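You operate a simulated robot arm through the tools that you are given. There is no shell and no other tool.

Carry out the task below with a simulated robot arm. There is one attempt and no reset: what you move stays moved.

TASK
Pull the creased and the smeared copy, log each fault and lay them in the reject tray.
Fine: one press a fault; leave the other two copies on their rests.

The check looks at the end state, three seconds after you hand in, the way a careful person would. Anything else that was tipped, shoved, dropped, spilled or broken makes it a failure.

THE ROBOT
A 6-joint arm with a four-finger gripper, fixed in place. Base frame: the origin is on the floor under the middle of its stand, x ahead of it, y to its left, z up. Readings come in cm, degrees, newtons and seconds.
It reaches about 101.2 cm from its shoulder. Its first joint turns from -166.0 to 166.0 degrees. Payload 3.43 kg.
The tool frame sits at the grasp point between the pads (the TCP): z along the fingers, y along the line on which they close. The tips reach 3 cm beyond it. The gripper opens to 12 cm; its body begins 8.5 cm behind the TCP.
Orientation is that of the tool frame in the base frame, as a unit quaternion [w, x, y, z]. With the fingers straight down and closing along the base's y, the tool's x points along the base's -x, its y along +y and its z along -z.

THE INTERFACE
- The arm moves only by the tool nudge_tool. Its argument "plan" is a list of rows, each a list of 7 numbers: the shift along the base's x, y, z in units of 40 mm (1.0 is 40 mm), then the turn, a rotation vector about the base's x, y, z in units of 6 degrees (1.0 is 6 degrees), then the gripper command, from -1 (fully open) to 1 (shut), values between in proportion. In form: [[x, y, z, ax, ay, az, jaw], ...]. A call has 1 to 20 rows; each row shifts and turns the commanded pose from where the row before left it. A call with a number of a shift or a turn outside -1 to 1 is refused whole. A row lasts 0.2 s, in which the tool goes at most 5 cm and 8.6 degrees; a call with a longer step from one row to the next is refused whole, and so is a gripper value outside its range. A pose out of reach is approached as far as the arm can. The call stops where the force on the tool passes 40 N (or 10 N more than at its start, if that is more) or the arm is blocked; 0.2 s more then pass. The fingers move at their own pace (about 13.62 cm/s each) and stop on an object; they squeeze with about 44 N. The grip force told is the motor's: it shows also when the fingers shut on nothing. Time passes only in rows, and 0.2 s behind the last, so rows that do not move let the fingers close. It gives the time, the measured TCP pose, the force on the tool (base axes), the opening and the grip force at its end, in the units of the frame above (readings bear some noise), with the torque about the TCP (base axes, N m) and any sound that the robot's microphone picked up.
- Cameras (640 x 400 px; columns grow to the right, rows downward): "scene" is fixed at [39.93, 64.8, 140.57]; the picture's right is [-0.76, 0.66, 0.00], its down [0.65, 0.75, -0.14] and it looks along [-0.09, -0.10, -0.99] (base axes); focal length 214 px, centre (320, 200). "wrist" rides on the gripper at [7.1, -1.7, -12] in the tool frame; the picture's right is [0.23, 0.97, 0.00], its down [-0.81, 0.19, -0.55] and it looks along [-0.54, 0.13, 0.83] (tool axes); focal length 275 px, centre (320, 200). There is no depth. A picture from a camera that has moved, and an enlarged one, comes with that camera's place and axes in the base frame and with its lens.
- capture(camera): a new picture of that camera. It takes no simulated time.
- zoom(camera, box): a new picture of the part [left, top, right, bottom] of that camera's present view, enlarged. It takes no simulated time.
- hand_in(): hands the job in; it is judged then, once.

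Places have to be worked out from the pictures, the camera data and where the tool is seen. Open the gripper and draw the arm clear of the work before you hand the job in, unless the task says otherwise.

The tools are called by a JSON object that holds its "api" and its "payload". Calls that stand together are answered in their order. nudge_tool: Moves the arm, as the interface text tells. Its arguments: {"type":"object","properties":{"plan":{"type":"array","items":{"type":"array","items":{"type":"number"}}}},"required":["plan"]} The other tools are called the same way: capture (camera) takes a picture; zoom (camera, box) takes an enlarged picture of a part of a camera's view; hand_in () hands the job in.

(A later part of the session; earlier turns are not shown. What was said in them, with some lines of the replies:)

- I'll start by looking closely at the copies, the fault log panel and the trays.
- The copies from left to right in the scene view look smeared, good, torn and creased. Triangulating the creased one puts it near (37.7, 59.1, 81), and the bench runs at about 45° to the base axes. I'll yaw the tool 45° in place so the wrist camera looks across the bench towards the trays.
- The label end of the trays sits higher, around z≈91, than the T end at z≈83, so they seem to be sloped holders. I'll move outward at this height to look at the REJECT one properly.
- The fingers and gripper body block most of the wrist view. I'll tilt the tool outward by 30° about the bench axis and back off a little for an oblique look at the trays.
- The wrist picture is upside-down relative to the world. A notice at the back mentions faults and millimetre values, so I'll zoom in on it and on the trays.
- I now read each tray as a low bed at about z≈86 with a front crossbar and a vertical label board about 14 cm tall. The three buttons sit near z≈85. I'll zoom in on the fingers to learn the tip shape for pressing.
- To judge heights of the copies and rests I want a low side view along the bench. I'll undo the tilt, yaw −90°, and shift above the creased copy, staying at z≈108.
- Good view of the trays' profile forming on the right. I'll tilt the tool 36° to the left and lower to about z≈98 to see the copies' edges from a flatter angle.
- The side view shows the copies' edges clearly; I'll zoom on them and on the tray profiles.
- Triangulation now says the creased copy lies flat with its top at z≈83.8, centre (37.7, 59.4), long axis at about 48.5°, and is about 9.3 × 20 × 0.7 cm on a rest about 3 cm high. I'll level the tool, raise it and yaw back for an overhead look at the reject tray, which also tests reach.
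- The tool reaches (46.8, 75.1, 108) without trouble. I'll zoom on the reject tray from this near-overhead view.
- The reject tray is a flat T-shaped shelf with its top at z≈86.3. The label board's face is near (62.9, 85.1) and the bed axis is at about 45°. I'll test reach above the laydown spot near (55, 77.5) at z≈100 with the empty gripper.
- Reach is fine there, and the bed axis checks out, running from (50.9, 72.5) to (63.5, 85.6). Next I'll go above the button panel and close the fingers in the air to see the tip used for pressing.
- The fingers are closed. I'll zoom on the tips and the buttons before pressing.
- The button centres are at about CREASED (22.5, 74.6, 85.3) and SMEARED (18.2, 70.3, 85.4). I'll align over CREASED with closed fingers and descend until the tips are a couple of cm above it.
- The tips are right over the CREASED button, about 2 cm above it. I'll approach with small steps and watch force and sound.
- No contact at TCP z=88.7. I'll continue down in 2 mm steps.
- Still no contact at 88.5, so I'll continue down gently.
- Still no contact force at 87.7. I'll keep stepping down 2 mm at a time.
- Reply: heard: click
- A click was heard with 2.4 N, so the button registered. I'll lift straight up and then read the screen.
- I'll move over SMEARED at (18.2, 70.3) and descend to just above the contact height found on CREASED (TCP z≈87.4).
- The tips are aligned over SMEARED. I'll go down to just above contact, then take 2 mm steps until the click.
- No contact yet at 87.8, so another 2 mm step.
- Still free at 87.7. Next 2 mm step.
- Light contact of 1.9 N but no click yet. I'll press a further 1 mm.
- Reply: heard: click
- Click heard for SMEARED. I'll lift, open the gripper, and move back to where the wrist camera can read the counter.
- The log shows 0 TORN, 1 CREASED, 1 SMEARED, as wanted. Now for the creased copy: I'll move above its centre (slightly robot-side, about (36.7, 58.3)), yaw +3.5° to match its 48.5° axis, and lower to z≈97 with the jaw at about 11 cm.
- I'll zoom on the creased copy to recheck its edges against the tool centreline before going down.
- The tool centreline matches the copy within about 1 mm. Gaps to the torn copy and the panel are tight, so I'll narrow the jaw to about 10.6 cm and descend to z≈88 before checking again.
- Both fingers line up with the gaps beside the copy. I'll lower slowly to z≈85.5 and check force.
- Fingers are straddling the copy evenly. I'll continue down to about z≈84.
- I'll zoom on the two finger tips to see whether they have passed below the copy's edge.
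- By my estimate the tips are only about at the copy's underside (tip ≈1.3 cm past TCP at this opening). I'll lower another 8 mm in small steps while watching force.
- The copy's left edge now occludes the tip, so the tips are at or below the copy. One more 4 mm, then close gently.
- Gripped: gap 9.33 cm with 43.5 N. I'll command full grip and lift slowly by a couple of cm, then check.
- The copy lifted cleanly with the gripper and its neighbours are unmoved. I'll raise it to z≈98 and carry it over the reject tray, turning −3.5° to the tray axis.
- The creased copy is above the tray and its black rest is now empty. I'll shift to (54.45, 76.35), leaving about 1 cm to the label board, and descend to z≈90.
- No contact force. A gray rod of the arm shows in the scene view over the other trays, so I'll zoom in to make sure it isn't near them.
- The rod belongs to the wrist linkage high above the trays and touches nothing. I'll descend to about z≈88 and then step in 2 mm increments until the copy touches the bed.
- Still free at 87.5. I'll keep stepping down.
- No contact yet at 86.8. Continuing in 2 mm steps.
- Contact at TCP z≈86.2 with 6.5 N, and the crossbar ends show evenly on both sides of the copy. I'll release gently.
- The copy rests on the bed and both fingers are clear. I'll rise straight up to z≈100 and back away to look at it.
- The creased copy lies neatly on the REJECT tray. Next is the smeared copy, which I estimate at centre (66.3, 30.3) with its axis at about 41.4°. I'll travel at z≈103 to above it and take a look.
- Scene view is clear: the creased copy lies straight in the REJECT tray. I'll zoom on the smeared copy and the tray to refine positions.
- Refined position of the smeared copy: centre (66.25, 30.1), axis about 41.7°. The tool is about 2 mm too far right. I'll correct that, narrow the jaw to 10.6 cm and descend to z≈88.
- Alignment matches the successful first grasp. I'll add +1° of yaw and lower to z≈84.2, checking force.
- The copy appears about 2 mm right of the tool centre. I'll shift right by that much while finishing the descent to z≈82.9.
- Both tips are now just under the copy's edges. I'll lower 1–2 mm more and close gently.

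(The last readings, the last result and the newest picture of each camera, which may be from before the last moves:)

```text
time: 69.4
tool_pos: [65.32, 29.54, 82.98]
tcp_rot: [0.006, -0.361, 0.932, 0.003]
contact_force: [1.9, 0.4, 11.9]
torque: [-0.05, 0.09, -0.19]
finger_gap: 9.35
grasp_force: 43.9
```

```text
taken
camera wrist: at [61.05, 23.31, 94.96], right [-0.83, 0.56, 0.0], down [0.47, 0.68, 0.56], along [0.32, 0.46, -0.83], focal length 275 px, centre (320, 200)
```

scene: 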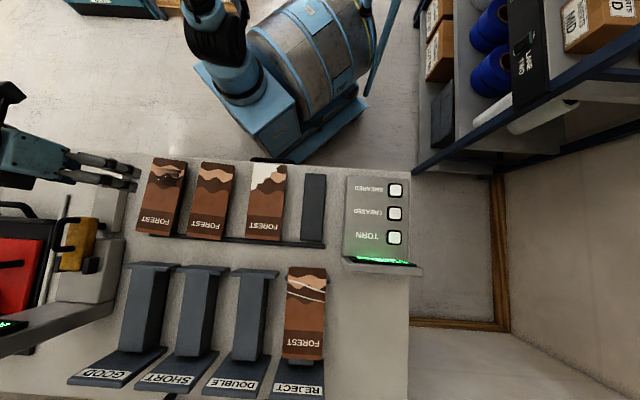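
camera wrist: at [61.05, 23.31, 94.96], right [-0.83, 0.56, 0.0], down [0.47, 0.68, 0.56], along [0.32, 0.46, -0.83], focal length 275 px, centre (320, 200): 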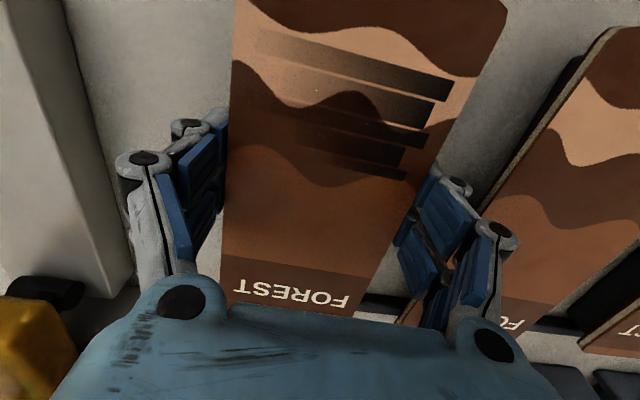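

Gripped at 9.35 cm with 44 N. I'll lift slowly and verify that only the smeared copy moves.

{"api": "nudge_tool", "payload": {"plan": [[0, 0, 0.05, 0, 0, 0, 0], [0, 0, 0.1, 0, 0, 0, 0], [0, 0, 0.15, 0, 0, 0, 0], [0, 0, 0.2, 0, 0, 0, 0], [0, 0, 0, 0, 0, 0, 0]]}}

{"api": "capture", "payload": {"camera": "wrist"}}

{"api": "zoom", "payload": {"camera": "scene", "box": [80, 140, 350, 280]}}

```text
time: 70.6
tool_pos: [65.0, 29.44, 85.02]
tcp_rot: [0.005, -0.362, 0.932, 0.003]
contact_force: [-0.2, -0.3, -0.5]
torque: [-0.01, 0.0, 0.0]
finger_gap: 9.34
grasp_force: 44.1
```

```text
taken
camera wrist: at [60.99, 23.27, 97.02], right [-0.83, 0.56, 0.0], down [0.47, 0.68, 0.56], along [0.32, 0.46, -0.83], focal length 275 px, centre (320, 200)
```

wrist: 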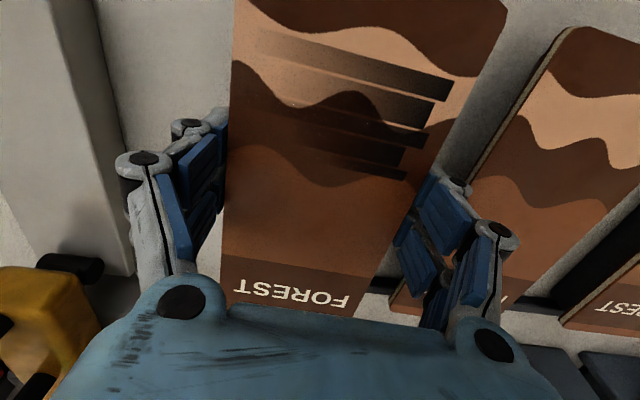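

```text
2.37 times, centred on (215, 210) of scene
camera zoom: at [39.93, 64.8, 140.57], right [-0.76, 0.66, 0.0], down [0.65, 0.75, -0.14], along [-0.09, -0.1, -0.99], focal length 508 px, centre (569, 176)
```

zoom: 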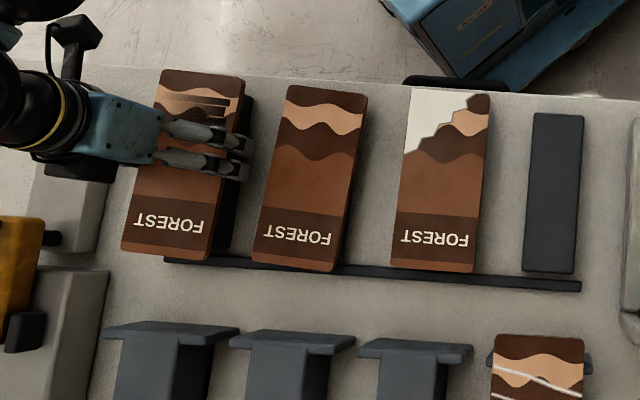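

Only the smeared copy lifted. I'll raise it to z≈103 and carry it back along the clear path toward the reject tray.

{"api": "nudge_tool", "payload": {"plan": [[0, 0, 0.3, 0, 0, 0, 0], [0, 0, 0.6, 0, 0, 0, 0], [0, 0, 0.7, 0, 0, 0, 0], [0, 0, 0.7, 0, 0, 0, 0], [0, 0, 0.7, 0, 0, 0, 0], [0, 0, 0.7, 0, 0, 0, 0], [0, 0, 0.7, 0, 0, 0, 0], [0, 0, 0, 0, 0, 0, 0]]}}

{"api": "nudge_tool", "payload": {"plan": [[-0.3, 0.5, 0, 0, 0, 0.05, 0], [-0.5, 0.8, 0, 0, 0, 0.05, 0], [-0.54, 0.9, 0, 0, 0, 0.05, 0], [-0.54, 0.9, 0, 0, 0, 0.05, 0], [-0.54, 0.9, 0, 0, 0, 0.05, 0], [-0.54, 0.9, 0, 0, 0, 0.05, 0], [-0.54, 0.9, 0, 0, 0, 0.05, 0], [-0.54, 0.9, 0, 0, 0, 0.05, 0], [-0.54, 0.9, 0, 0, 0, 0.06, 0], [-0.5, 0.8, 0, 0, 0, 0.06, 0], [-0.3, 0.5, 0, 0, 0, 0, 0], [0, 0, 0, 0, 0, 0, 0]]}}

{"api": "capture", "payload": {"camera": "wrist"}}

```text
time: 72.4
tool_pos: [65.2, 29.45, 102.51]
tcp_rot: [0.006, -0.361, 0.933, 0.003]
contact_force: [0.4, 0.2, -0.7]
torque: [0.01, 0.0, 0.01]
finger_gap: 9.34
grasp_force: 44.1
```

```text
time: 75.0
tool_pos: [43.74, 65.21, 102.53]
tcp_rot: [0.005, -0.386, 0.922, 0.004]
contact_force: [0.5, -0.5, -0.8]
torque: [0.0, 0.03, 0.02]
finger_gap: 9.31
grasp_force: 44.1
```

```text
taken
camera wrist: at [39.9, 58.75, 114.52], right [-0.86, 0.52, 0.0], down [0.43, 0.71, 0.56], along [0.29, 0.48, -0.83], focal length 275 px, centre (320, 200)
```

wrist: 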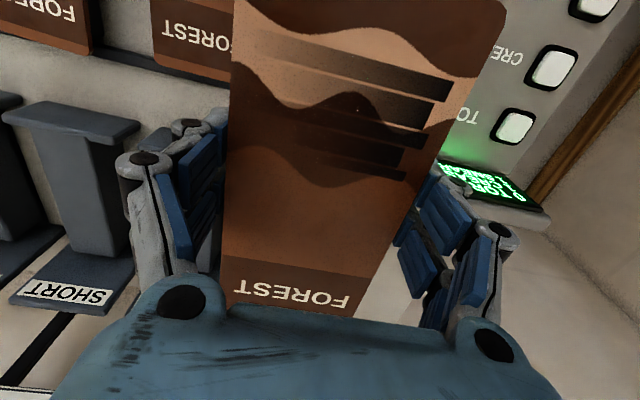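

One concern: the pads reach about 1.6 cm below this copy and their gap equals the copy width, so they would land on the edges of the first copy when stacking. I'll set the smeared copy briefly on the empty creased rest and regrip it about 1.3 cm higher, so the tips barely protrude.

{"api": "nudge_tool", "payload": {"plan": [[-0.45, -0.41, 0, 0, 0, 0.2, 0], [-0.5, -0.46, 0, 0, 0, 0.2, 0], [-0.5, -0.46, 0, 0, 0, 0.2, 0], [-0.335, -0.32, 0, 0, 0, 0, 0], [0, 0, -0.4, 0, 0, 0, 0], [0, 0, -0.6, 0, 0, 0, 0], [0, 0, -0.7, 0, 0, 0, 0], [0, 0, -0.7, 0, 0, 0, 0], [0, 0, -0.5, 0, 0, 0, 0], [0, 0, -0.3, 0, 0, 0, 0], [0, 0, 0, 0, 0, 0, 0], [0, 0, 0, 0, 0, 0, 0]]}}

{"api": "capture", "payload": {"camera": "wrist"}}

{"api": "zoom", "payload": {"camera": "scene", "box": [230, 150, 430, 275]}}

```text
time: 77.6
tool_pos: [36.63, 58.56, 89.91]
tcp_rot: [0.004, -0.415, 0.91, 0.004]
contact_force: [0.5, -0.4, -0.2]
torque: [0.04, -0.01, -0.02]
finger_gap: 9.33
grasp_force: 43.9
```

```text
taken
camera wrist: at [33.19, 51.83, 101.84], right [-0.89, 0.46, 0.0], down [0.38, 0.73, 0.56], along [0.26, 0.5, -0.83], focal length 275 px, centre (320, 200)
```

wrist: 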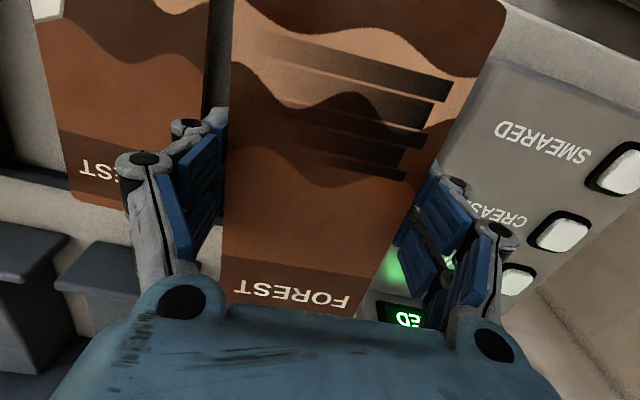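

```text
3.20 times, centred on (330, 212) of scene
camera zoom: at [39.93, 64.8, 140.57], right [-0.76, 0.66, 0.0], down [0.65, 0.75, -0.14], along [-0.09, -0.1, -0.99], focal length 686 px, centre (288, 160)
```

zoom: 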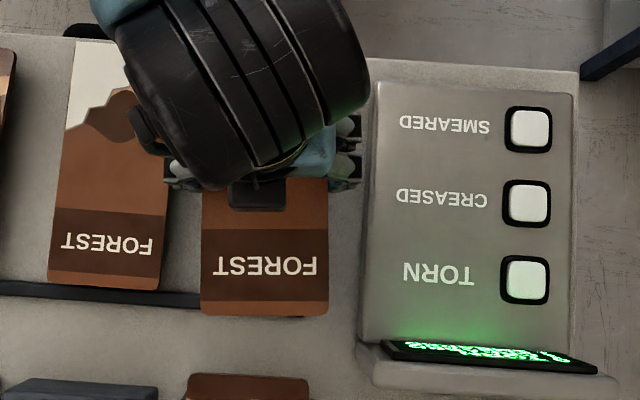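

It's centred over the empty rest. I'll lower to about 84, then 2 mm steps to contact.

{"api": "nudge_tool", "payload": {"plan": [[0, 0, -0.4, 0, 0, 0, 0], [0, 0, -0.4, 0, 0, 0, 0], [0, 0, -0.4, 0, 0, 0, 0], [0, 0, -0.2, 0, 0, 0, 0], [0, 0, -0.1, 0, 0, 0, 0], [0, 0, 0, 0, 0, 0, 0]]}}

{"api": "nudge_tool", "payload": {"plan": [[0, 0, -0.05, 0, 0, 0, 0], [0, 0, 0, 0, 0, 0, 0]]}}

{"api": "nudge_tool", "payload": {"plan": [[0, 0, -0.05, 0, 0, 0, 0], [0, 0, 0, 0, 0, 0, 0]]}}

```text
time: 79.0
tool_pos: [36.54, 58.54, 83.75]
tcp_rot: [0.005, -0.416, 0.909, 0.003]
contact_force: [0.6, 0.5, -0.3]
torque: [-0.01, 0.02, -0.02]
finger_gap: 9.34
grasp_force: 44.0
```

```text
time: 79.6
tool_pos: [36.5, 58.52, 83.58]
tcp_rot: [0.004, -0.416, 0.909, 0.003]
contact_force: [-0.1, 0.6, -0.2]
torque: [-0.01, 0.02, 0.01]
finger_gap: 9.36
grasp_force: 43.7
```

```text
time: 80.2
tool_pos: [36.5, 58.56, 83.39]
tcp_rot: [0.004, -0.415, 0.91, 0.003]
contact_force: [-0.2, 0.6, -0.3]
torque: [0.03, 0.03, 0.0]
finger_gap: 9.33
grasp_force: 43.8
```

{"api": "nudge_tool", "payload": {"plan": [[0, 0, -0.05, 0, 0, 0, 0], [0, 0, 0, 0, 0, 0, 0]]}}

{"api": "nudge_tool", "payload": {"plan": [[0, 0, -0.04, 0, 0, 0, 0], [0, 0, 0, 0, 0, 0, 0]]}}

```text
time: 80.8
tool_pos: [36.57, 58.58, 83.19]
tcp_rot: [0.005, -0.415, 0.91, 0.003]
contact_force: [-0.6, -0.2, -0.3]
torque: [-0.01, 0.04, 0.0]
finger_gap: 9.33
grasp_force: 44.3
```

```text
time: 81.4
tool_pos: [36.56, 58.54, 83.0]
tcp_rot: [0.005, -0.415, 0.91, 0.003]
contact_force: [0.5, 0.4, -0.8]
torque: [-0.02, 0.04, -0.02]
finger_gap: 9.34
grasp_force: 43.8
```

Not touching yet at 83.0; 1 mm steps from here.

{"api": "nudge_tool", "payload": {"plan": [[0, 0, -0.03, 0, 0, 0, 0], [0, 0, 0, 0, 0, 0, 0]]}}

{"api": "nudge_tool", "payload": {"plan": [[0, 0, -0.03, 0, 0, 0, 0], [0, 0, 0, 0, 0, 0, 0]]}}

```text
time: 82.0
tool_pos: [36.58, 58.49, 83.13]
tcp_rot: [0.005, -0.416, 0.909, 0.003]
contact_force: [-0.6, 2.4, 5.3]
torque: [0.11, -0.2, 0.11]
finger_gap: 9.33
grasp_force: 44.5
```

```text
time: 82.6
tool_pos: [36.59, 58.59, 82.93]
tcp_rot: [0.005, -0.415, 0.91, 0.004]
contact_force: [5.0, 1.1, 29.0]
torque: [-0.01, -0.12, -0.08]
finger_gap: 9.36
grasp_force: 44.1
```

Contact is firm at 29 N. I'll ease up 1 mm and open the fingers.

{"api": "nudge_tool", "payload": {"plan": [[0, 0, 0.025, 0, 0, 0, 0], [0, 0, 0, 0, 0, 0, -0.5], [0, 0, 0, 0, 0, 0, -0.58], [0, 0, 0, 0, 0, 0, -0.65], [0, 0, 0, 0, 0, 0, -0.72], [0, 0, 0, 0, 0, 0, -0.77], [0, 0, 0, 0, 0, 0, -0.77]]}}

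{"api": "nudge_tool", "payload": {"plan": [[0, 0, 0.1, 0, 0, 0, -0.77], [0, 0, 0.1, 0, 0, 0, -0.77], [0, 0, 0.1, 0, 0, 0, -0.77], [0, 0, 0, 0, 0, 0, -0.77]]}}

{"api": "capture", "payload": {"camera": "wrist"}}

{"api": "zoom", "payload": {"camera": "wrist", "box": [370, 100, 530, 280]}}

{"api": "zoom", "payload": {"camera": "wrist", "box": [140, 80, 260, 260]}}

```text
time: 84.2
tool_pos: [36.56, 58.44, 82.97]
tcp_rot: [0.003, -0.415, 0.91, 0.003]
contact_force: [-0.4, 0.6, 0.2]
torque: [0.0, -0.04, 0.02]
finger_gap: 10.63
grasp_force: 0.0
```

```text
time: 85.2
tool_pos: [36.45, 58.57, 84.13]
tcp_rot: [0.004, -0.415, 0.91, 0.003]
contact_force: [-0.4, 0.2, 1.2]
torque: [-0.04, -0.01, 0.04]
finger_gap: 10.61
grasp_force: 0.1
```

```text
taken
camera wrist: at [33.09, 51.86, 96.12], right [-0.89, 0.46, 0.0], down [0.38, 0.73, 0.56], along [0.26, 0.5, -0.83], focal length 275 px, centre (320, 200)
```

wrist: 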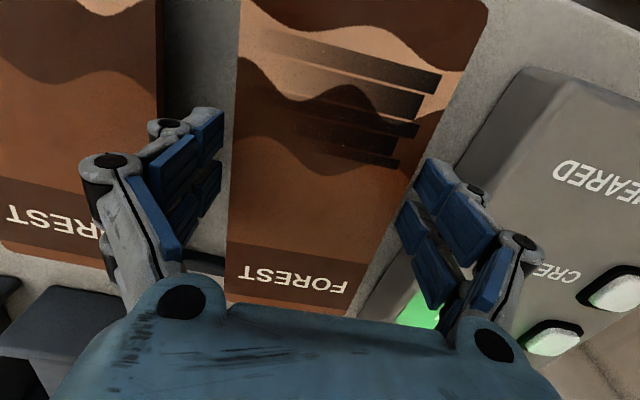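

```text
2.22 times, centred on (450, 190) of wrist
camera zoom: at [33.09, 51.86, 96.12], right [-0.89, 0.46, 0.0], down [0.38, 0.73, 0.56], along [0.26, 0.5, -0.83], focal length 612 px, centre (31, 222)
```

zoom: 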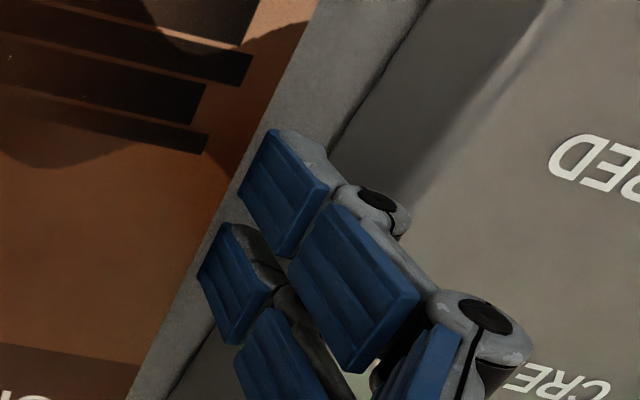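

```text
2.22 times, centred on (200, 170) of wrist
camera zoom: at [33.09, 51.86, 96.12], right [-0.89, 0.46, 0.0], down [0.38, 0.73, 0.56], along [0.26, 0.5, -0.83], focal length 612 px, centre (587, 267)
```

zoom: 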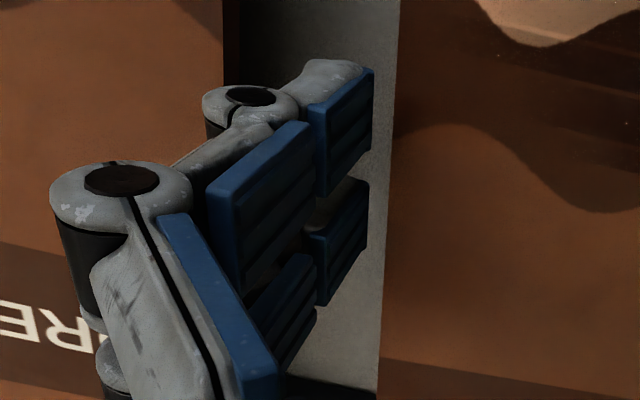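

The copy sits on the rest. Its top computes to about z≈83.4, and the tips at TCP 84.1 are right around its underside. I'll lower 1.5 mm and close there so the tips protrude only about 2–3 mm.

{"api": "nudge_tool", "payload": {"plan": [[0, 0, -0.04, 0, 0, 0, -0.77], [0, 0, 0, 0, 0, 0, -0.65], [0, 0, 0, 0, 0, 0, -0.55], [0, 0, 0, 0, 0, 0, -0.5], [0, 0, 0, 0, 0, 0, -0.5], [0, 0, 0, 0, 0, 0, -0.3]]}}

{"api": "capture", "payload": {"camera": "wrist"}}

{"api": "zoom", "payload": {"camera": "wrist", "box": [370, 100, 530, 280]}}

{"api": "zoom", "payload": {"camera": "wrist", "box": [140, 80, 260, 260]}}

```text
time: 86.6
tool_pos: [36.39, 58.62, 83.95]
tcp_rot: [0.004, -0.416, 0.909, 0.003]
contact_force: [0.4, 0.9, 8.5]
torque: [0.01, 0.16, -0.01]
finger_gap: 9.39
grasp_force: 44.2
```

```text
taken
camera wrist: at [33.03, 51.86, 95.96], right [-0.89, 0.46, 0.0], down [0.38, 0.73, 0.56], along [0.26, 0.5, -0.83], focal length 275 px, centre (320, 200)
```

wrist: 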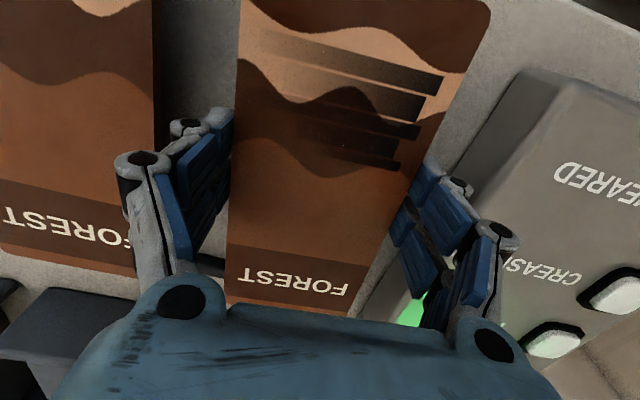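

```text
2.22 times, centred on (450, 190) of wrist
camera zoom: at [33.03, 51.86, 95.96], right [-0.89, 0.46, 0.0], down [0.38, 0.73, 0.56], along [0.26, 0.5, -0.83], focal length 612 px, centre (31, 222)
```

zoom: 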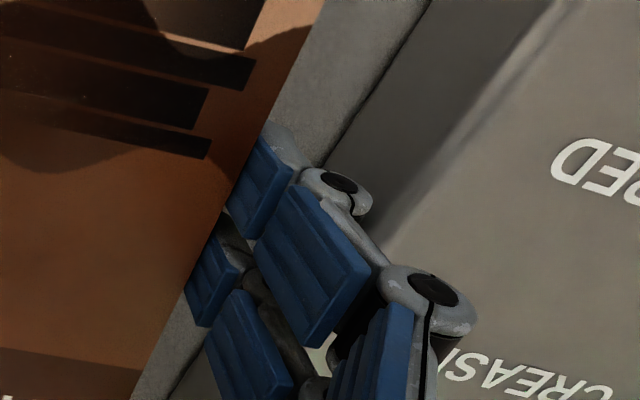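

```text
2.22 times, centred on (200, 170) of wrist
camera zoom: at [33.03, 51.86, 95.96], right [-0.89, 0.46, 0.0], down [0.38, 0.73, 0.56], along [0.26, 0.5, -0.83], focal length 612 px, centre (587, 267)
```

zoom: 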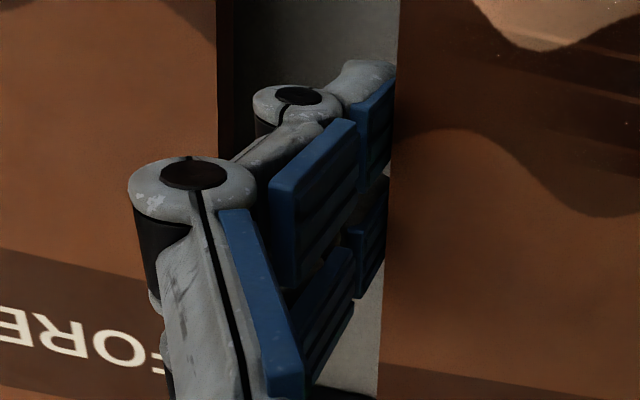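

Regripped with the pads' ends right at the copy edges (gap 9.39, 44 N). I'll lift slowly and verify the hold.

{"api": "nudge_tool", "payload": {"plan": [[0, 0, 0.05, 0, 0, 0, 0], [0, 0, 0.1, 0, 0, 0, 0], [0, 0, 0.15, 0, 0, 0, 0], [0, 0, 0.2, 0, 0, 0, 0], [0, 0, 0, 0, 0, 0, 0]]}}

{"api": "capture", "payload": {"camera": "wrist"}}

{"api": "zoom", "payload": {"camera": "scene", "box": [230, 150, 430, 275]}}

```text
time: 87.8
tool_pos: [36.49, 58.72, 85.91]
tcp_rot: [0.004, -0.415, 0.91, 0.004]
contact_force: [-0.4, 0.4, -0.8]
torque: [0.0, 0.03, -0.02]
finger_gap: 9.35
grasp_force: 43.4
```

```text
taken
camera wrist: at [33.1, 51.89, 97.97], right [-0.89, 0.46, 0.0], down [0.38, 0.73, 0.56], along [0.26, 0.5, -0.83], focal length 275 px, centre (320, 200)
```

wrist: 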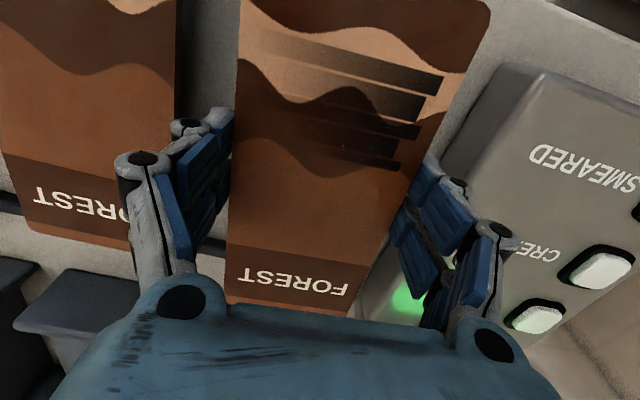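

```text
3.20 times, centred on (330, 212) of scene
camera zoom: at [39.93, 64.8, 140.57], right [-0.76, 0.66, 0.0], down [0.65, 0.75, -0.14], along [-0.09, -0.1, -0.99], focal length 686 px, centre (288, 160)
```

zoom: 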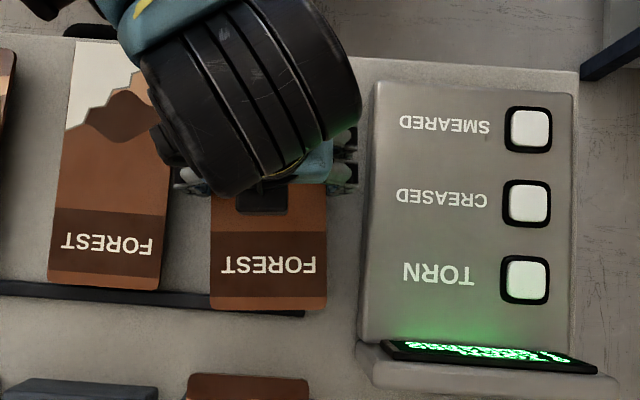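

The copy is held well and the torn copy hasn't moved. I'll raise to z≈99 and carry it over the first copy in the reject tray.

{"api": "nudge_tool", "payload": {"plan": [[0, 0, 0.3, 0, 0, 0, 0], [0, 0, 0.5, 0, 0, 0, 0], [0, 0, 0.6, 0, 0, 0, 0], [0, 0, 0.6, 0, 0, 0, 0], [0, 0, 0.6, 0, 0, 0, 0], [0, 0, 0.6, 0, 0, 0, 0], [0, 0, 0.1, 0, 0, 0, 0], [0, 0, 0, 0, 0, 0, 0]]}}

{"api": "nudge_tool", "payload": {"plan": [[0.3, 0.3, 0, 0, 0, -0.1, 0], [0.5, 0.5, 0, 0, 0, -0.1, 0], [0.6, 0.6, 0, 0, 0, -0.1, 0], [0.6, 0.6, 0, 0, 0, -0.1, 0], [0.6, 0.6, 0, 0, 0, -0.1, 0], [0.6, 0.6, 0, 0, 0, -0.08, 0], [0.5, 0.5, 0, 0, 0, 0, 0], [0.4, 0.4, 0, 0, 0, 0, 0], [0.4, 0.35, 0, 0, 0, 0, 0], [0, 0, 0, 0, 0, 0, 0], [0, 0, 0, 0, 0, 0, 0]]}}

{"api": "capture", "payload": {"camera": "wrist"}}

{"api": "capture", "payload": {"camera": "scene"}}

```text
time: 89.6
tool_pos: [36.51, 58.46, 99.06]
tcp_rot: [0.004, -0.416, 0.909, 0.004]
contact_force: [-0.4, 0.5, -2.1]
torque: [-0.01, 0.0, 0.02]
finger_gap: 9.4
grasp_force: 43.6
```

```text
time: 92.0
tool_pos: [54.64, 76.27, 98.93]
tcp_rot: [0.005, -0.387, 0.922, 0.003]
contact_force: [0.3, 0.1, -1.3]
torque: [0.02, 0.01, 0.01]
finger_gap: 9.41
grasp_force: 44.0
```

```text
taken
camera wrist: at [50.77, 69.82, 110.95], right [-0.86, 0.52, 0.0], down [0.43, 0.71, 0.56], along [0.29, 0.48, -0.83], focal length 275 px, centre (320, 200)
```

wrist: 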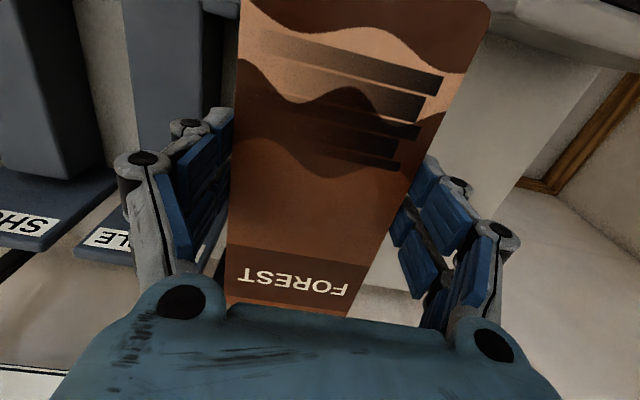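

```text
taken
```

scene: 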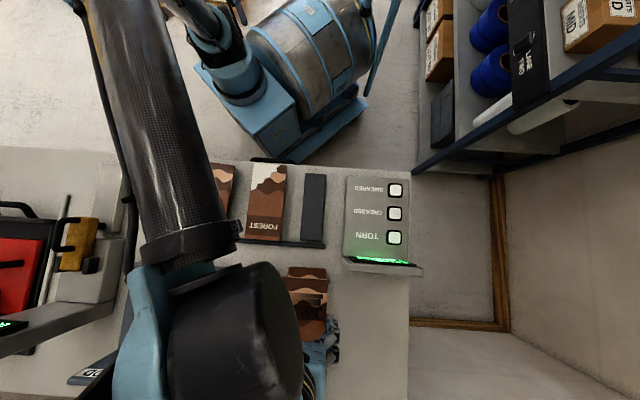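

Nearly aligned with the first copy's placement. I'll nudge 2 mm and descend to z≈91.

{"api": "nudge_tool", "payload": {"plan": [[-0.02, 0.05, -0.3, 0, 0, 0, 0], [0, 0, -0.5, 0, 0, 0, 0], [0, 0, -0.5, 0, 0, 0, 0], [0, 0, -0.4, 0, 0, 0, 0], [0, 0, -0.3, 0, 0, 0, 0], [0, 0, 0, 0, 0, 0, 0]]}}

{"api": "capture", "payload": {"camera": "wrist"}}

{"api": "zoom", "payload": {"camera": "scene", "box": [250, 250, 350, 400]}}

```text
time: 93.4
tool_pos: [54.44, 76.59, 91.06]
tcp_rot: [0.004, -0.387, 0.922, 0.003]
contact_force: [-0.3, 0.7, -1.3]
torque: [-0.02, 0.04, 0.0]
finger_gap: 9.36
grasp_force: 44.0
```

```text
taken
camera wrist: at [50.6, 70.06, 103.07], right [-0.86, 0.52, 0.0], down [0.43, 0.71, 0.56], along [0.29, 0.48, -0.83], focal length 275 px, centre (320, 200)
```

wrist: 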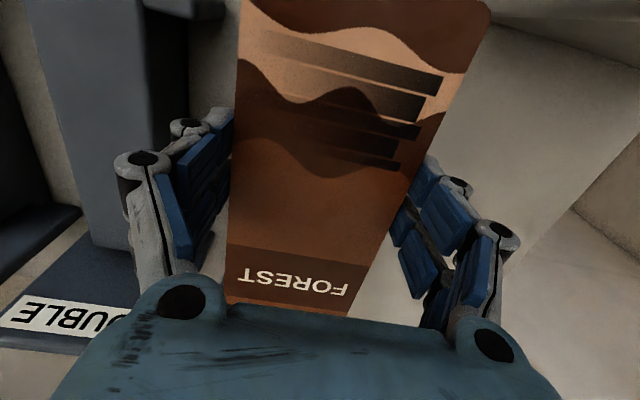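

```text
2.67 times, centred on (300, 325) of scene
camera zoom: at [39.93, 64.8, 140.57], right [-0.76, 0.66, 0.0], down [0.65, 0.75, -0.14], along [-0.09, -0.1, -0.99], focal length 572 px, centre (373, -133)
```

zoom: 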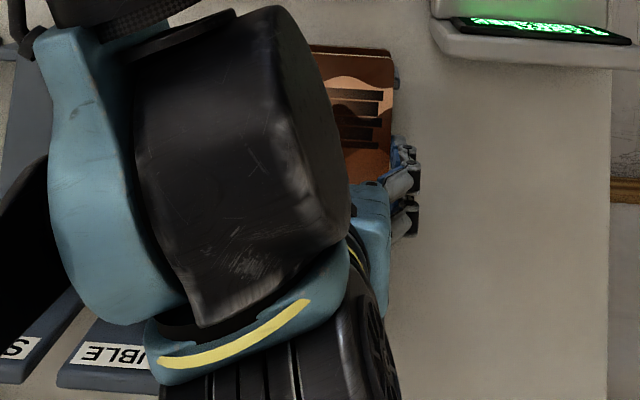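

The held copy lines up over the first one, about 3 mm deeper in the tray. I'll lower to about 89 and then 2 mm steps until the tips nearly touch.

{"api": "nudge_tool", "payload": {"plan": [[0, 0, -0.25, 0, 0, 0, 0], [0, 0, -0.2, 0, 0, 0, 0], [0, 0, -0.05, 0, 0, 0, 0], [0, 0, 0, 0, 0, 0, 0]]}}

{"api": "nudge_tool", "payload": {"plan": [[0, 0, -0.05, 0, 0, 0, 0], [0, 0, 0, 0, 0, 0, 0]]}}

{"api": "nudge_tool", "payload": {"plan": [[0, 0, -0.05, 0, 0, 0, 0], [0, 0, 0, 0, 0, 0, 0]]}}

{"api": "capture", "payload": {"camera": "wrist"}}

```text
time: 94.4
tool_pos: [54.45, 76.47, 89.19]
tcp_rot: [0.005, -0.388, 0.922, 0.002]
contact_force: [-0.6, 0.3, 0.3]
torque: [-0.02, -0.01, 0.01]
finger_gap: 9.39
grasp_force: 43.7
```

```text
time: 95.0
tool_pos: [54.48, 76.62, 88.79]
tcp_rot: [0.005, -0.388, 0.922, 0.004]
contact_force: [-0.9, 0.9, -0.4]
torque: [0.01, -0.02, 0.0]
finger_gap: 9.39
grasp_force: 43.9
```

```text
time: 95.6
tool_pos: [54.42, 76.42, 88.74]
tcp_rot: [0.005, -0.387, 0.922, 0.002]
contact_force: [-0.3, 0.0, 0.5]
torque: [-0.13, -0.01, -0.02]
finger_gap: 9.4
grasp_force: 43.6
```

```text
taken
camera wrist: at [50.67, 70.07, 100.72], right [-0.86, 0.52, 0.0], down [0.43, 0.71, 0.56], along [0.29, 0.48, -0.83], focal length 275 px, centre (320, 200)
```

wrist: 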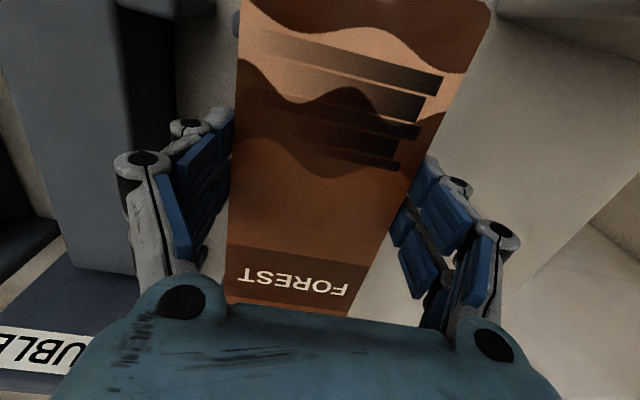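

A slight torque appears at 88.7, possibly first touch. I'll take 1 mm steps.

{"api": "nudge_tool", "payload": {"plan": [[0, 0, -0.025, 0, 0, 0, 0], [0, 0, 0, 0, 0, 0, 0]]}}

{"api": "nudge_tool", "payload": {"plan": [[0, 0, -0.025, 0, 0, 0, 0], [0, 0, 0, 0, 0, 0, 0]]}}

```text
time: 96.2
tool_pos: [54.45, 76.49, 88.76]
tcp_rot: [0.004, -0.388, 0.922, 0.003]
contact_force: [0.5, 0.4, 1.3]
torque: [-0.1, -0.06, 0.02]
finger_gap: 9.36
grasp_force: 44.2
```

```text
time: 96.8
tool_pos: [54.51, 76.56, 88.61]
tcp_rot: [0.005, -0.388, 0.921, 0.004]
contact_force: [1.2, 4.9, 16.0]
torque: [-0.16, -0.57, 0.22]
finger_gap: 9.37
grasp_force: 43.9
```

Tips are touching the first copy's left edge (16 N). I'll back up 2 mm so nothing is pressed, and check force before releasing.

{"api": "nudge_tool", "payload": {"plan": [[0, 0, 0.05, 0, 0, 0, 0], [0, 0, 0, 0, 0, 0, 0]]}}

{"api": "capture", "payload": {"camera": "wrist"}}

{"api": "zoom", "payload": {"camera": "wrist", "box": [140, 80, 260, 260]}}

{"api": "zoom", "payload": {"camera": "wrist", "box": [370, 60, 530, 240]}}

```text
time: 97.4
tool_pos: [54.57, 76.57, 88.62]
tcp_rot: [0.005, -0.388, 0.922, 0.003]
contact_force: [-0.1, -0.5, 0.6]
torque: [-0.11, 0.0, -0.04]
finger_gap: 9.38
grasp_force: 43.7
```

```text
taken
camera wrist: at [50.65, 70.06, 100.69], right [-0.86, 0.52, 0.0], down [0.43, 0.71, 0.56], along [0.29, 0.48, -0.83], focal length 275 px, centre (320, 200)
```

wrist: 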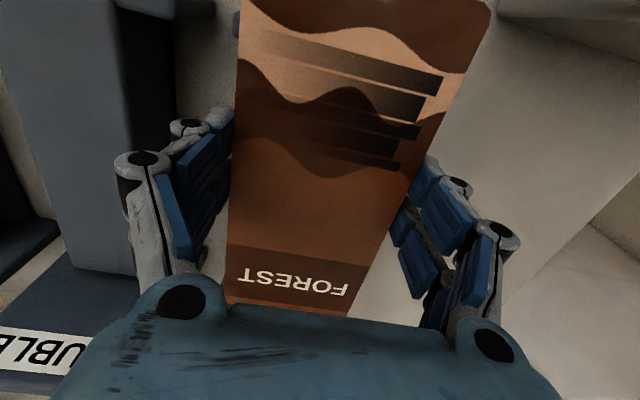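

```text
2.22 times, centred on (200, 170) of wrist
camera zoom: at [50.65, 70.06, 100.69], right [-0.86, 0.52, 0.0], down [0.43, 0.71, 0.56], along [0.29, 0.48, -0.83], focal length 612 px, centre (587, 267)
```

zoom: 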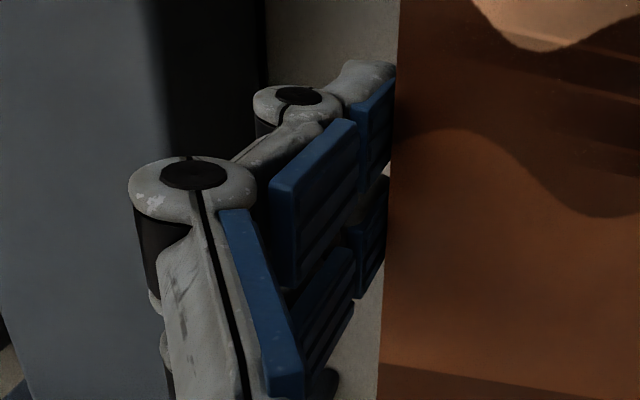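

```text
2.22 times, centred on (450, 150) of wrist
camera zoom: at [50.65, 70.06, 100.69], right [-0.86, 0.52, 0.0], down [0.43, 0.71, 0.56], along [0.29, 0.48, -0.83], focal length 612 px, centre (31, 311)
```

zoom: 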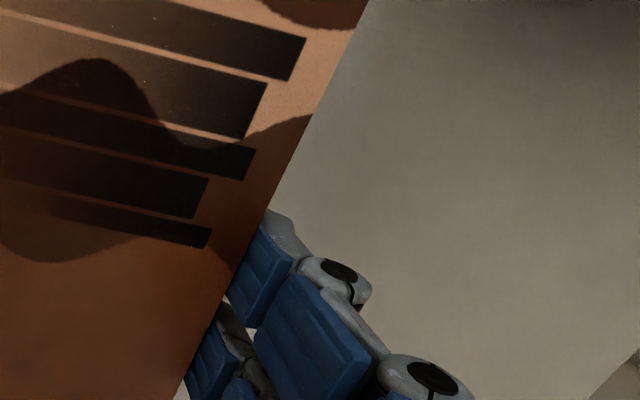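

No load now, only a light touch of the copy's near-left corner on the stack, so the drop will be tiny. I'll open slowly.

{"api": "nudge_tool", "payload": {"plan": [[0, 0, 0, 0, 0, 0, -0.5], [0, 0, 0, 0, 0, 0, -0.58], [0, 0, 0, 0, 0, 0, -0.63], [0, 0, 0, 0, 0, 0, -0.68], [0, 0, 0, 0, 0, 0, -0.74], [0, 0, 0, 0, 0, 0, -0.8], [0, 0, 0, 0, 0, 0, -0.85], [0, 0, 0, 0, 0, 0, -0.85]]}}

{"api": "capture", "payload": {"camera": "wrist"}}

```text
time: 99.2
tool_pos: [54.57, 76.59, 88.75]
tcp_rot: [0.005, -0.388, 0.922, 0.003]
contact_force: [0.2, 1.0, -0.2]
torque: [0.0, -0.01, -0.02]
finger_gap: 11.15
grasp_force: 0.1
```

```text
taken
camera wrist: at [50.65, 70.06, 100.7], right [-0.86, 0.52, 0.0], down [0.43, 0.71, 0.56], along [0.29, 0.48, -0.83], focal length 275 px, centre (320, 200)
```

wrist: 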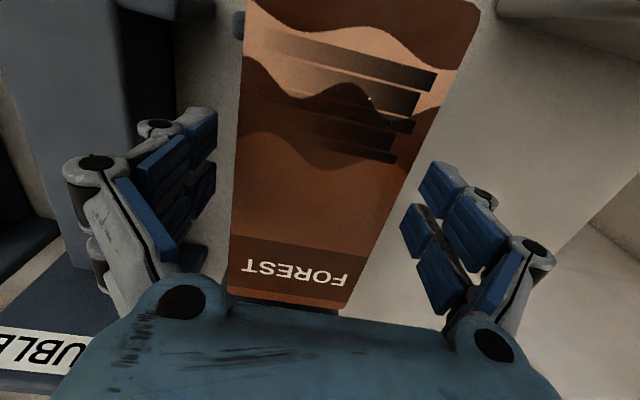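

The smeared copy has settled on the stack. I'll rise straight up and back off for inspection.

{"api": "nudge_tool", "payload": {"plan": [[0, 0, 0.2, 0, 0, 0, -0.85], [0, 0, 0.4, 0, 0, 0, -0.85], [0, 0, 0.7, 0, 0, 0, -0.85], [0, 0, 0.8, 0, 0, 0, -0.85], [0, 0, 0.8, 0, 0, 0, -0.85], [-0.6, -0.6, 0.3, 0, 0, 0, -0.85], [-0.7, -0.7, 0.3, 0, 0, 0, -0.85], [-0.7, -0.7, 0.3, 0, 0, 0, -0.85], [-0.7, -0.7, 0, 0, 0, 0, -0.85], [0, 0, 0, 0, 0, 0, -0.85], [0, 0, 0, 0, 0, 0, -0.85]]}}

{"api": "capture", "payload": {"camera": "wrist"}}

{"api": "zoom", "payload": {"camera": "wrist", "box": [200, 120, 400, 310]}}

```text
time: 101.6
tool_pos: [43.66, 65.75, 103.87]
tcp_rot: [0.004, -0.387, 0.922, 0.003]
contact_force: [0.0, -0.3, -0.3]
torque: [-0.01, -0.02, -0.01]
finger_gap: 11.11
grasp_force: 0.1
```

```text
taken
camera wrist: at [39.77, 59.37, 115.9], right [-0.86, 0.52, 0.0], down [0.43, 0.71, 0.56], along [0.29, 0.48, -0.83], focal length 275 px, centre (320, 200)
```

wrist: 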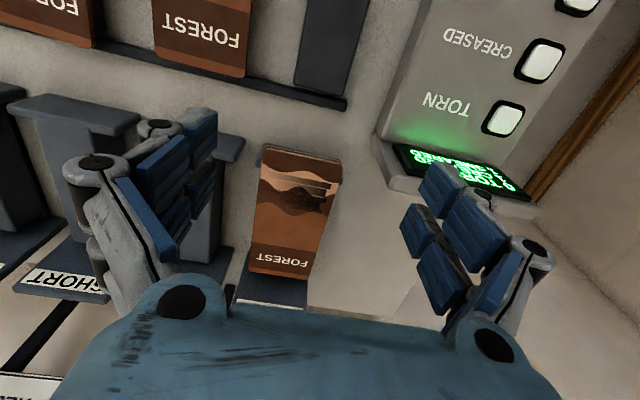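

```text
2.11 times, centred on (300, 215) of wrist
camera zoom: at [39.77, 59.37, 115.9], right [-0.86, 0.52, 0.0], down [0.43, 0.71, 0.56], along [0.29, 0.48, -0.83], focal length 580 px, centre (362, 168)
```

zoom: 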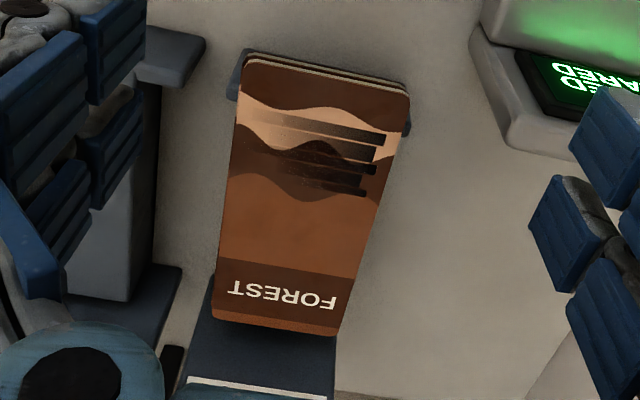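

Both copies are stacked neatly in the REJECT tray. I'll open fully, draw the arm back toward its start position, and check the whole scene and the counter.

{"api": "nudge_tool", "payload": {"plan": [[-0.5, -0.5, 0.5, 0, 0, 0, -1], [-0.7, -0.7, 0.5, 0, 0, 0, -1], [-0.7, -0.7, 0.4, 0, 0, 0, -1], [-0.7, -0.7, 0.4, 0, 0, 0, -1], [-0.7, -0.7, 0, 0, 0, 0, -1], [-0.7, -0.7, 0, 0, 0, 0, -1], [-0.7, -0.7, 0, 0, 0, 0, -1], [-0.4, -0.5, 0, 0, 0, 0, -1], [0, 0, 0, 0, 0, 0, -1], [0, 0, 0, 0, 0, 0, -1]]}}

{"api": "capture", "payload": {"camera": "wrist"}}

{"api": "capture", "payload": {"camera": "scene"}}

```text
time: 103.8
tool_pos: [23.34, 44.94, 111.2]
tcp_rot: [0.004, -0.387, 0.922, 0.003]
contact_force: [-0.5, 0.0, -0.1]
torque: [-0.01, 0.01, 0.01]
finger_gap: 11.99
grasp_force: 0.0
```

```text
taken
camera wrist: at [19.45, 38.39, 123.14], right [-0.86, 0.52, 0.0], down [0.43, 0.71, 0.56], along [0.29, 0.48, -0.83], focal length 275 px, centre (320, 200)
```

wrist: 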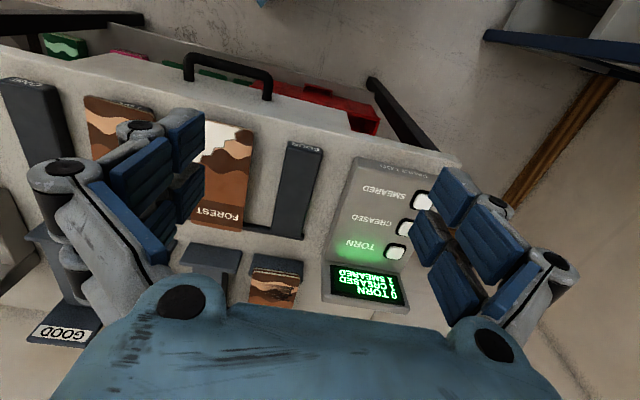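

```text
taken
```

scene: 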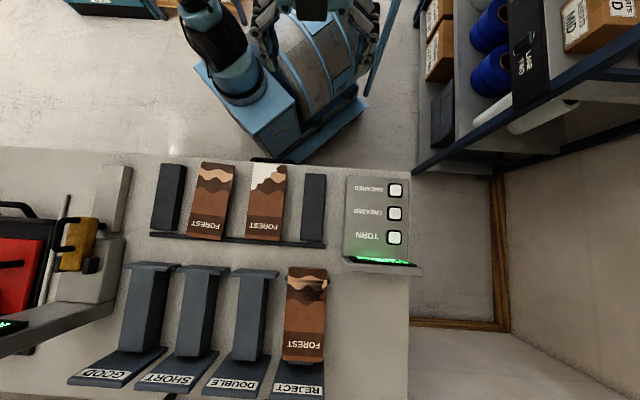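

{"api": "zoom", "payload": {"camera": "scene", "box": [250, 250, 350, 400]}}

{"api": "zoom", "payload": {"camera": "scene", "box": [130, 140, 350, 278]}}

{"api": "zoom", "payload": {"camera": "wrist", "box": [310, 250, 420, 325]}}

```text
2.67 times, centred on (300, 325) of scene
camera zoom: at [39.93, 64.8, 140.57], right [-0.76, 0.66, 0.0], down [0.65, 0.75, -0.14], along [-0.09, -0.1, -0.99], focal length 572 px, centre (373, -133)
```

zoom: 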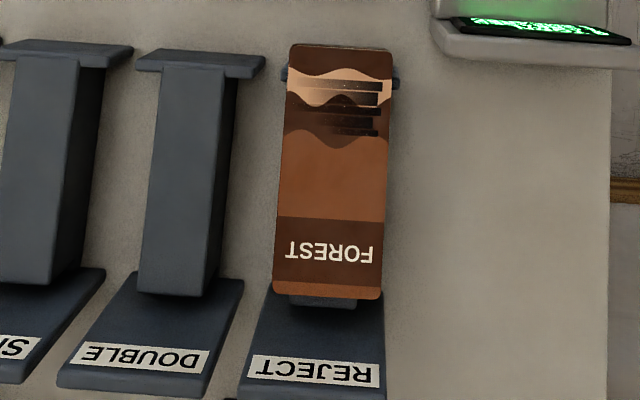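

```text
2.90 times, centred on (240, 209) of scene
camera zoom: at [39.93, 64.8, 140.57], right [-0.76, 0.66, 0.0], down [0.65, 0.75, -0.14], along [-0.09, -0.1, -0.99], focal length 622 px, centre (552, 174)
```

zoom: 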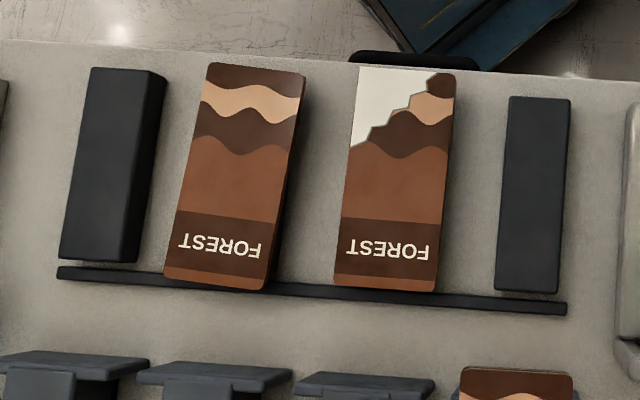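

```text
5.33 times, centred on (365, 288) of wrist
camera zoom: at [19.45, 38.39, 123.14], right [-0.86, 0.52, 0.0], down [0.43, 0.71, 0.56], along [0.29, 0.48, -0.83], focal length 1468 px, centre (80, -267)
```

zoom: 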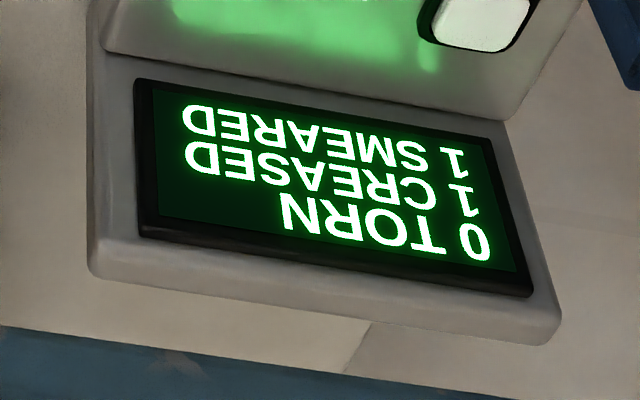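

Everything checks out. Both faulty copies are stacked flat in the REJECT tray, the log reads 0 TORN / 1 CREASED / 1 SMEARED, and the good and torn copies are exactly where they were. The gripper is open and the arm is clear, so I'm handing in.

{"api": "hand_in", "payload": {}}

```text
The job is handed in.
```

The job is handed in. The creased and smeared copies are stacked flat in the REJECT tray.

- **Fault log:** each fault was pressed once. The screen read 0 TORN, 1 CREASED, 1 SMEARED at the last check.
- **Other copies:** the good and torn copies are still on their rests, in the same positions as at the start.
- **Regrip:** partway through I set the smeared copy down on the empty creased rest. I picked it up again higher so the fingers would not catch the first copy when stacking.
- **Stacking:** the fingertips pressed the first copy's left edge at about 16 N while I lowered the second. I backed off and released it, and it dropped about half a centimetre onto the first.

The gripper is open and the arm is back near its start position, clear of the bench.
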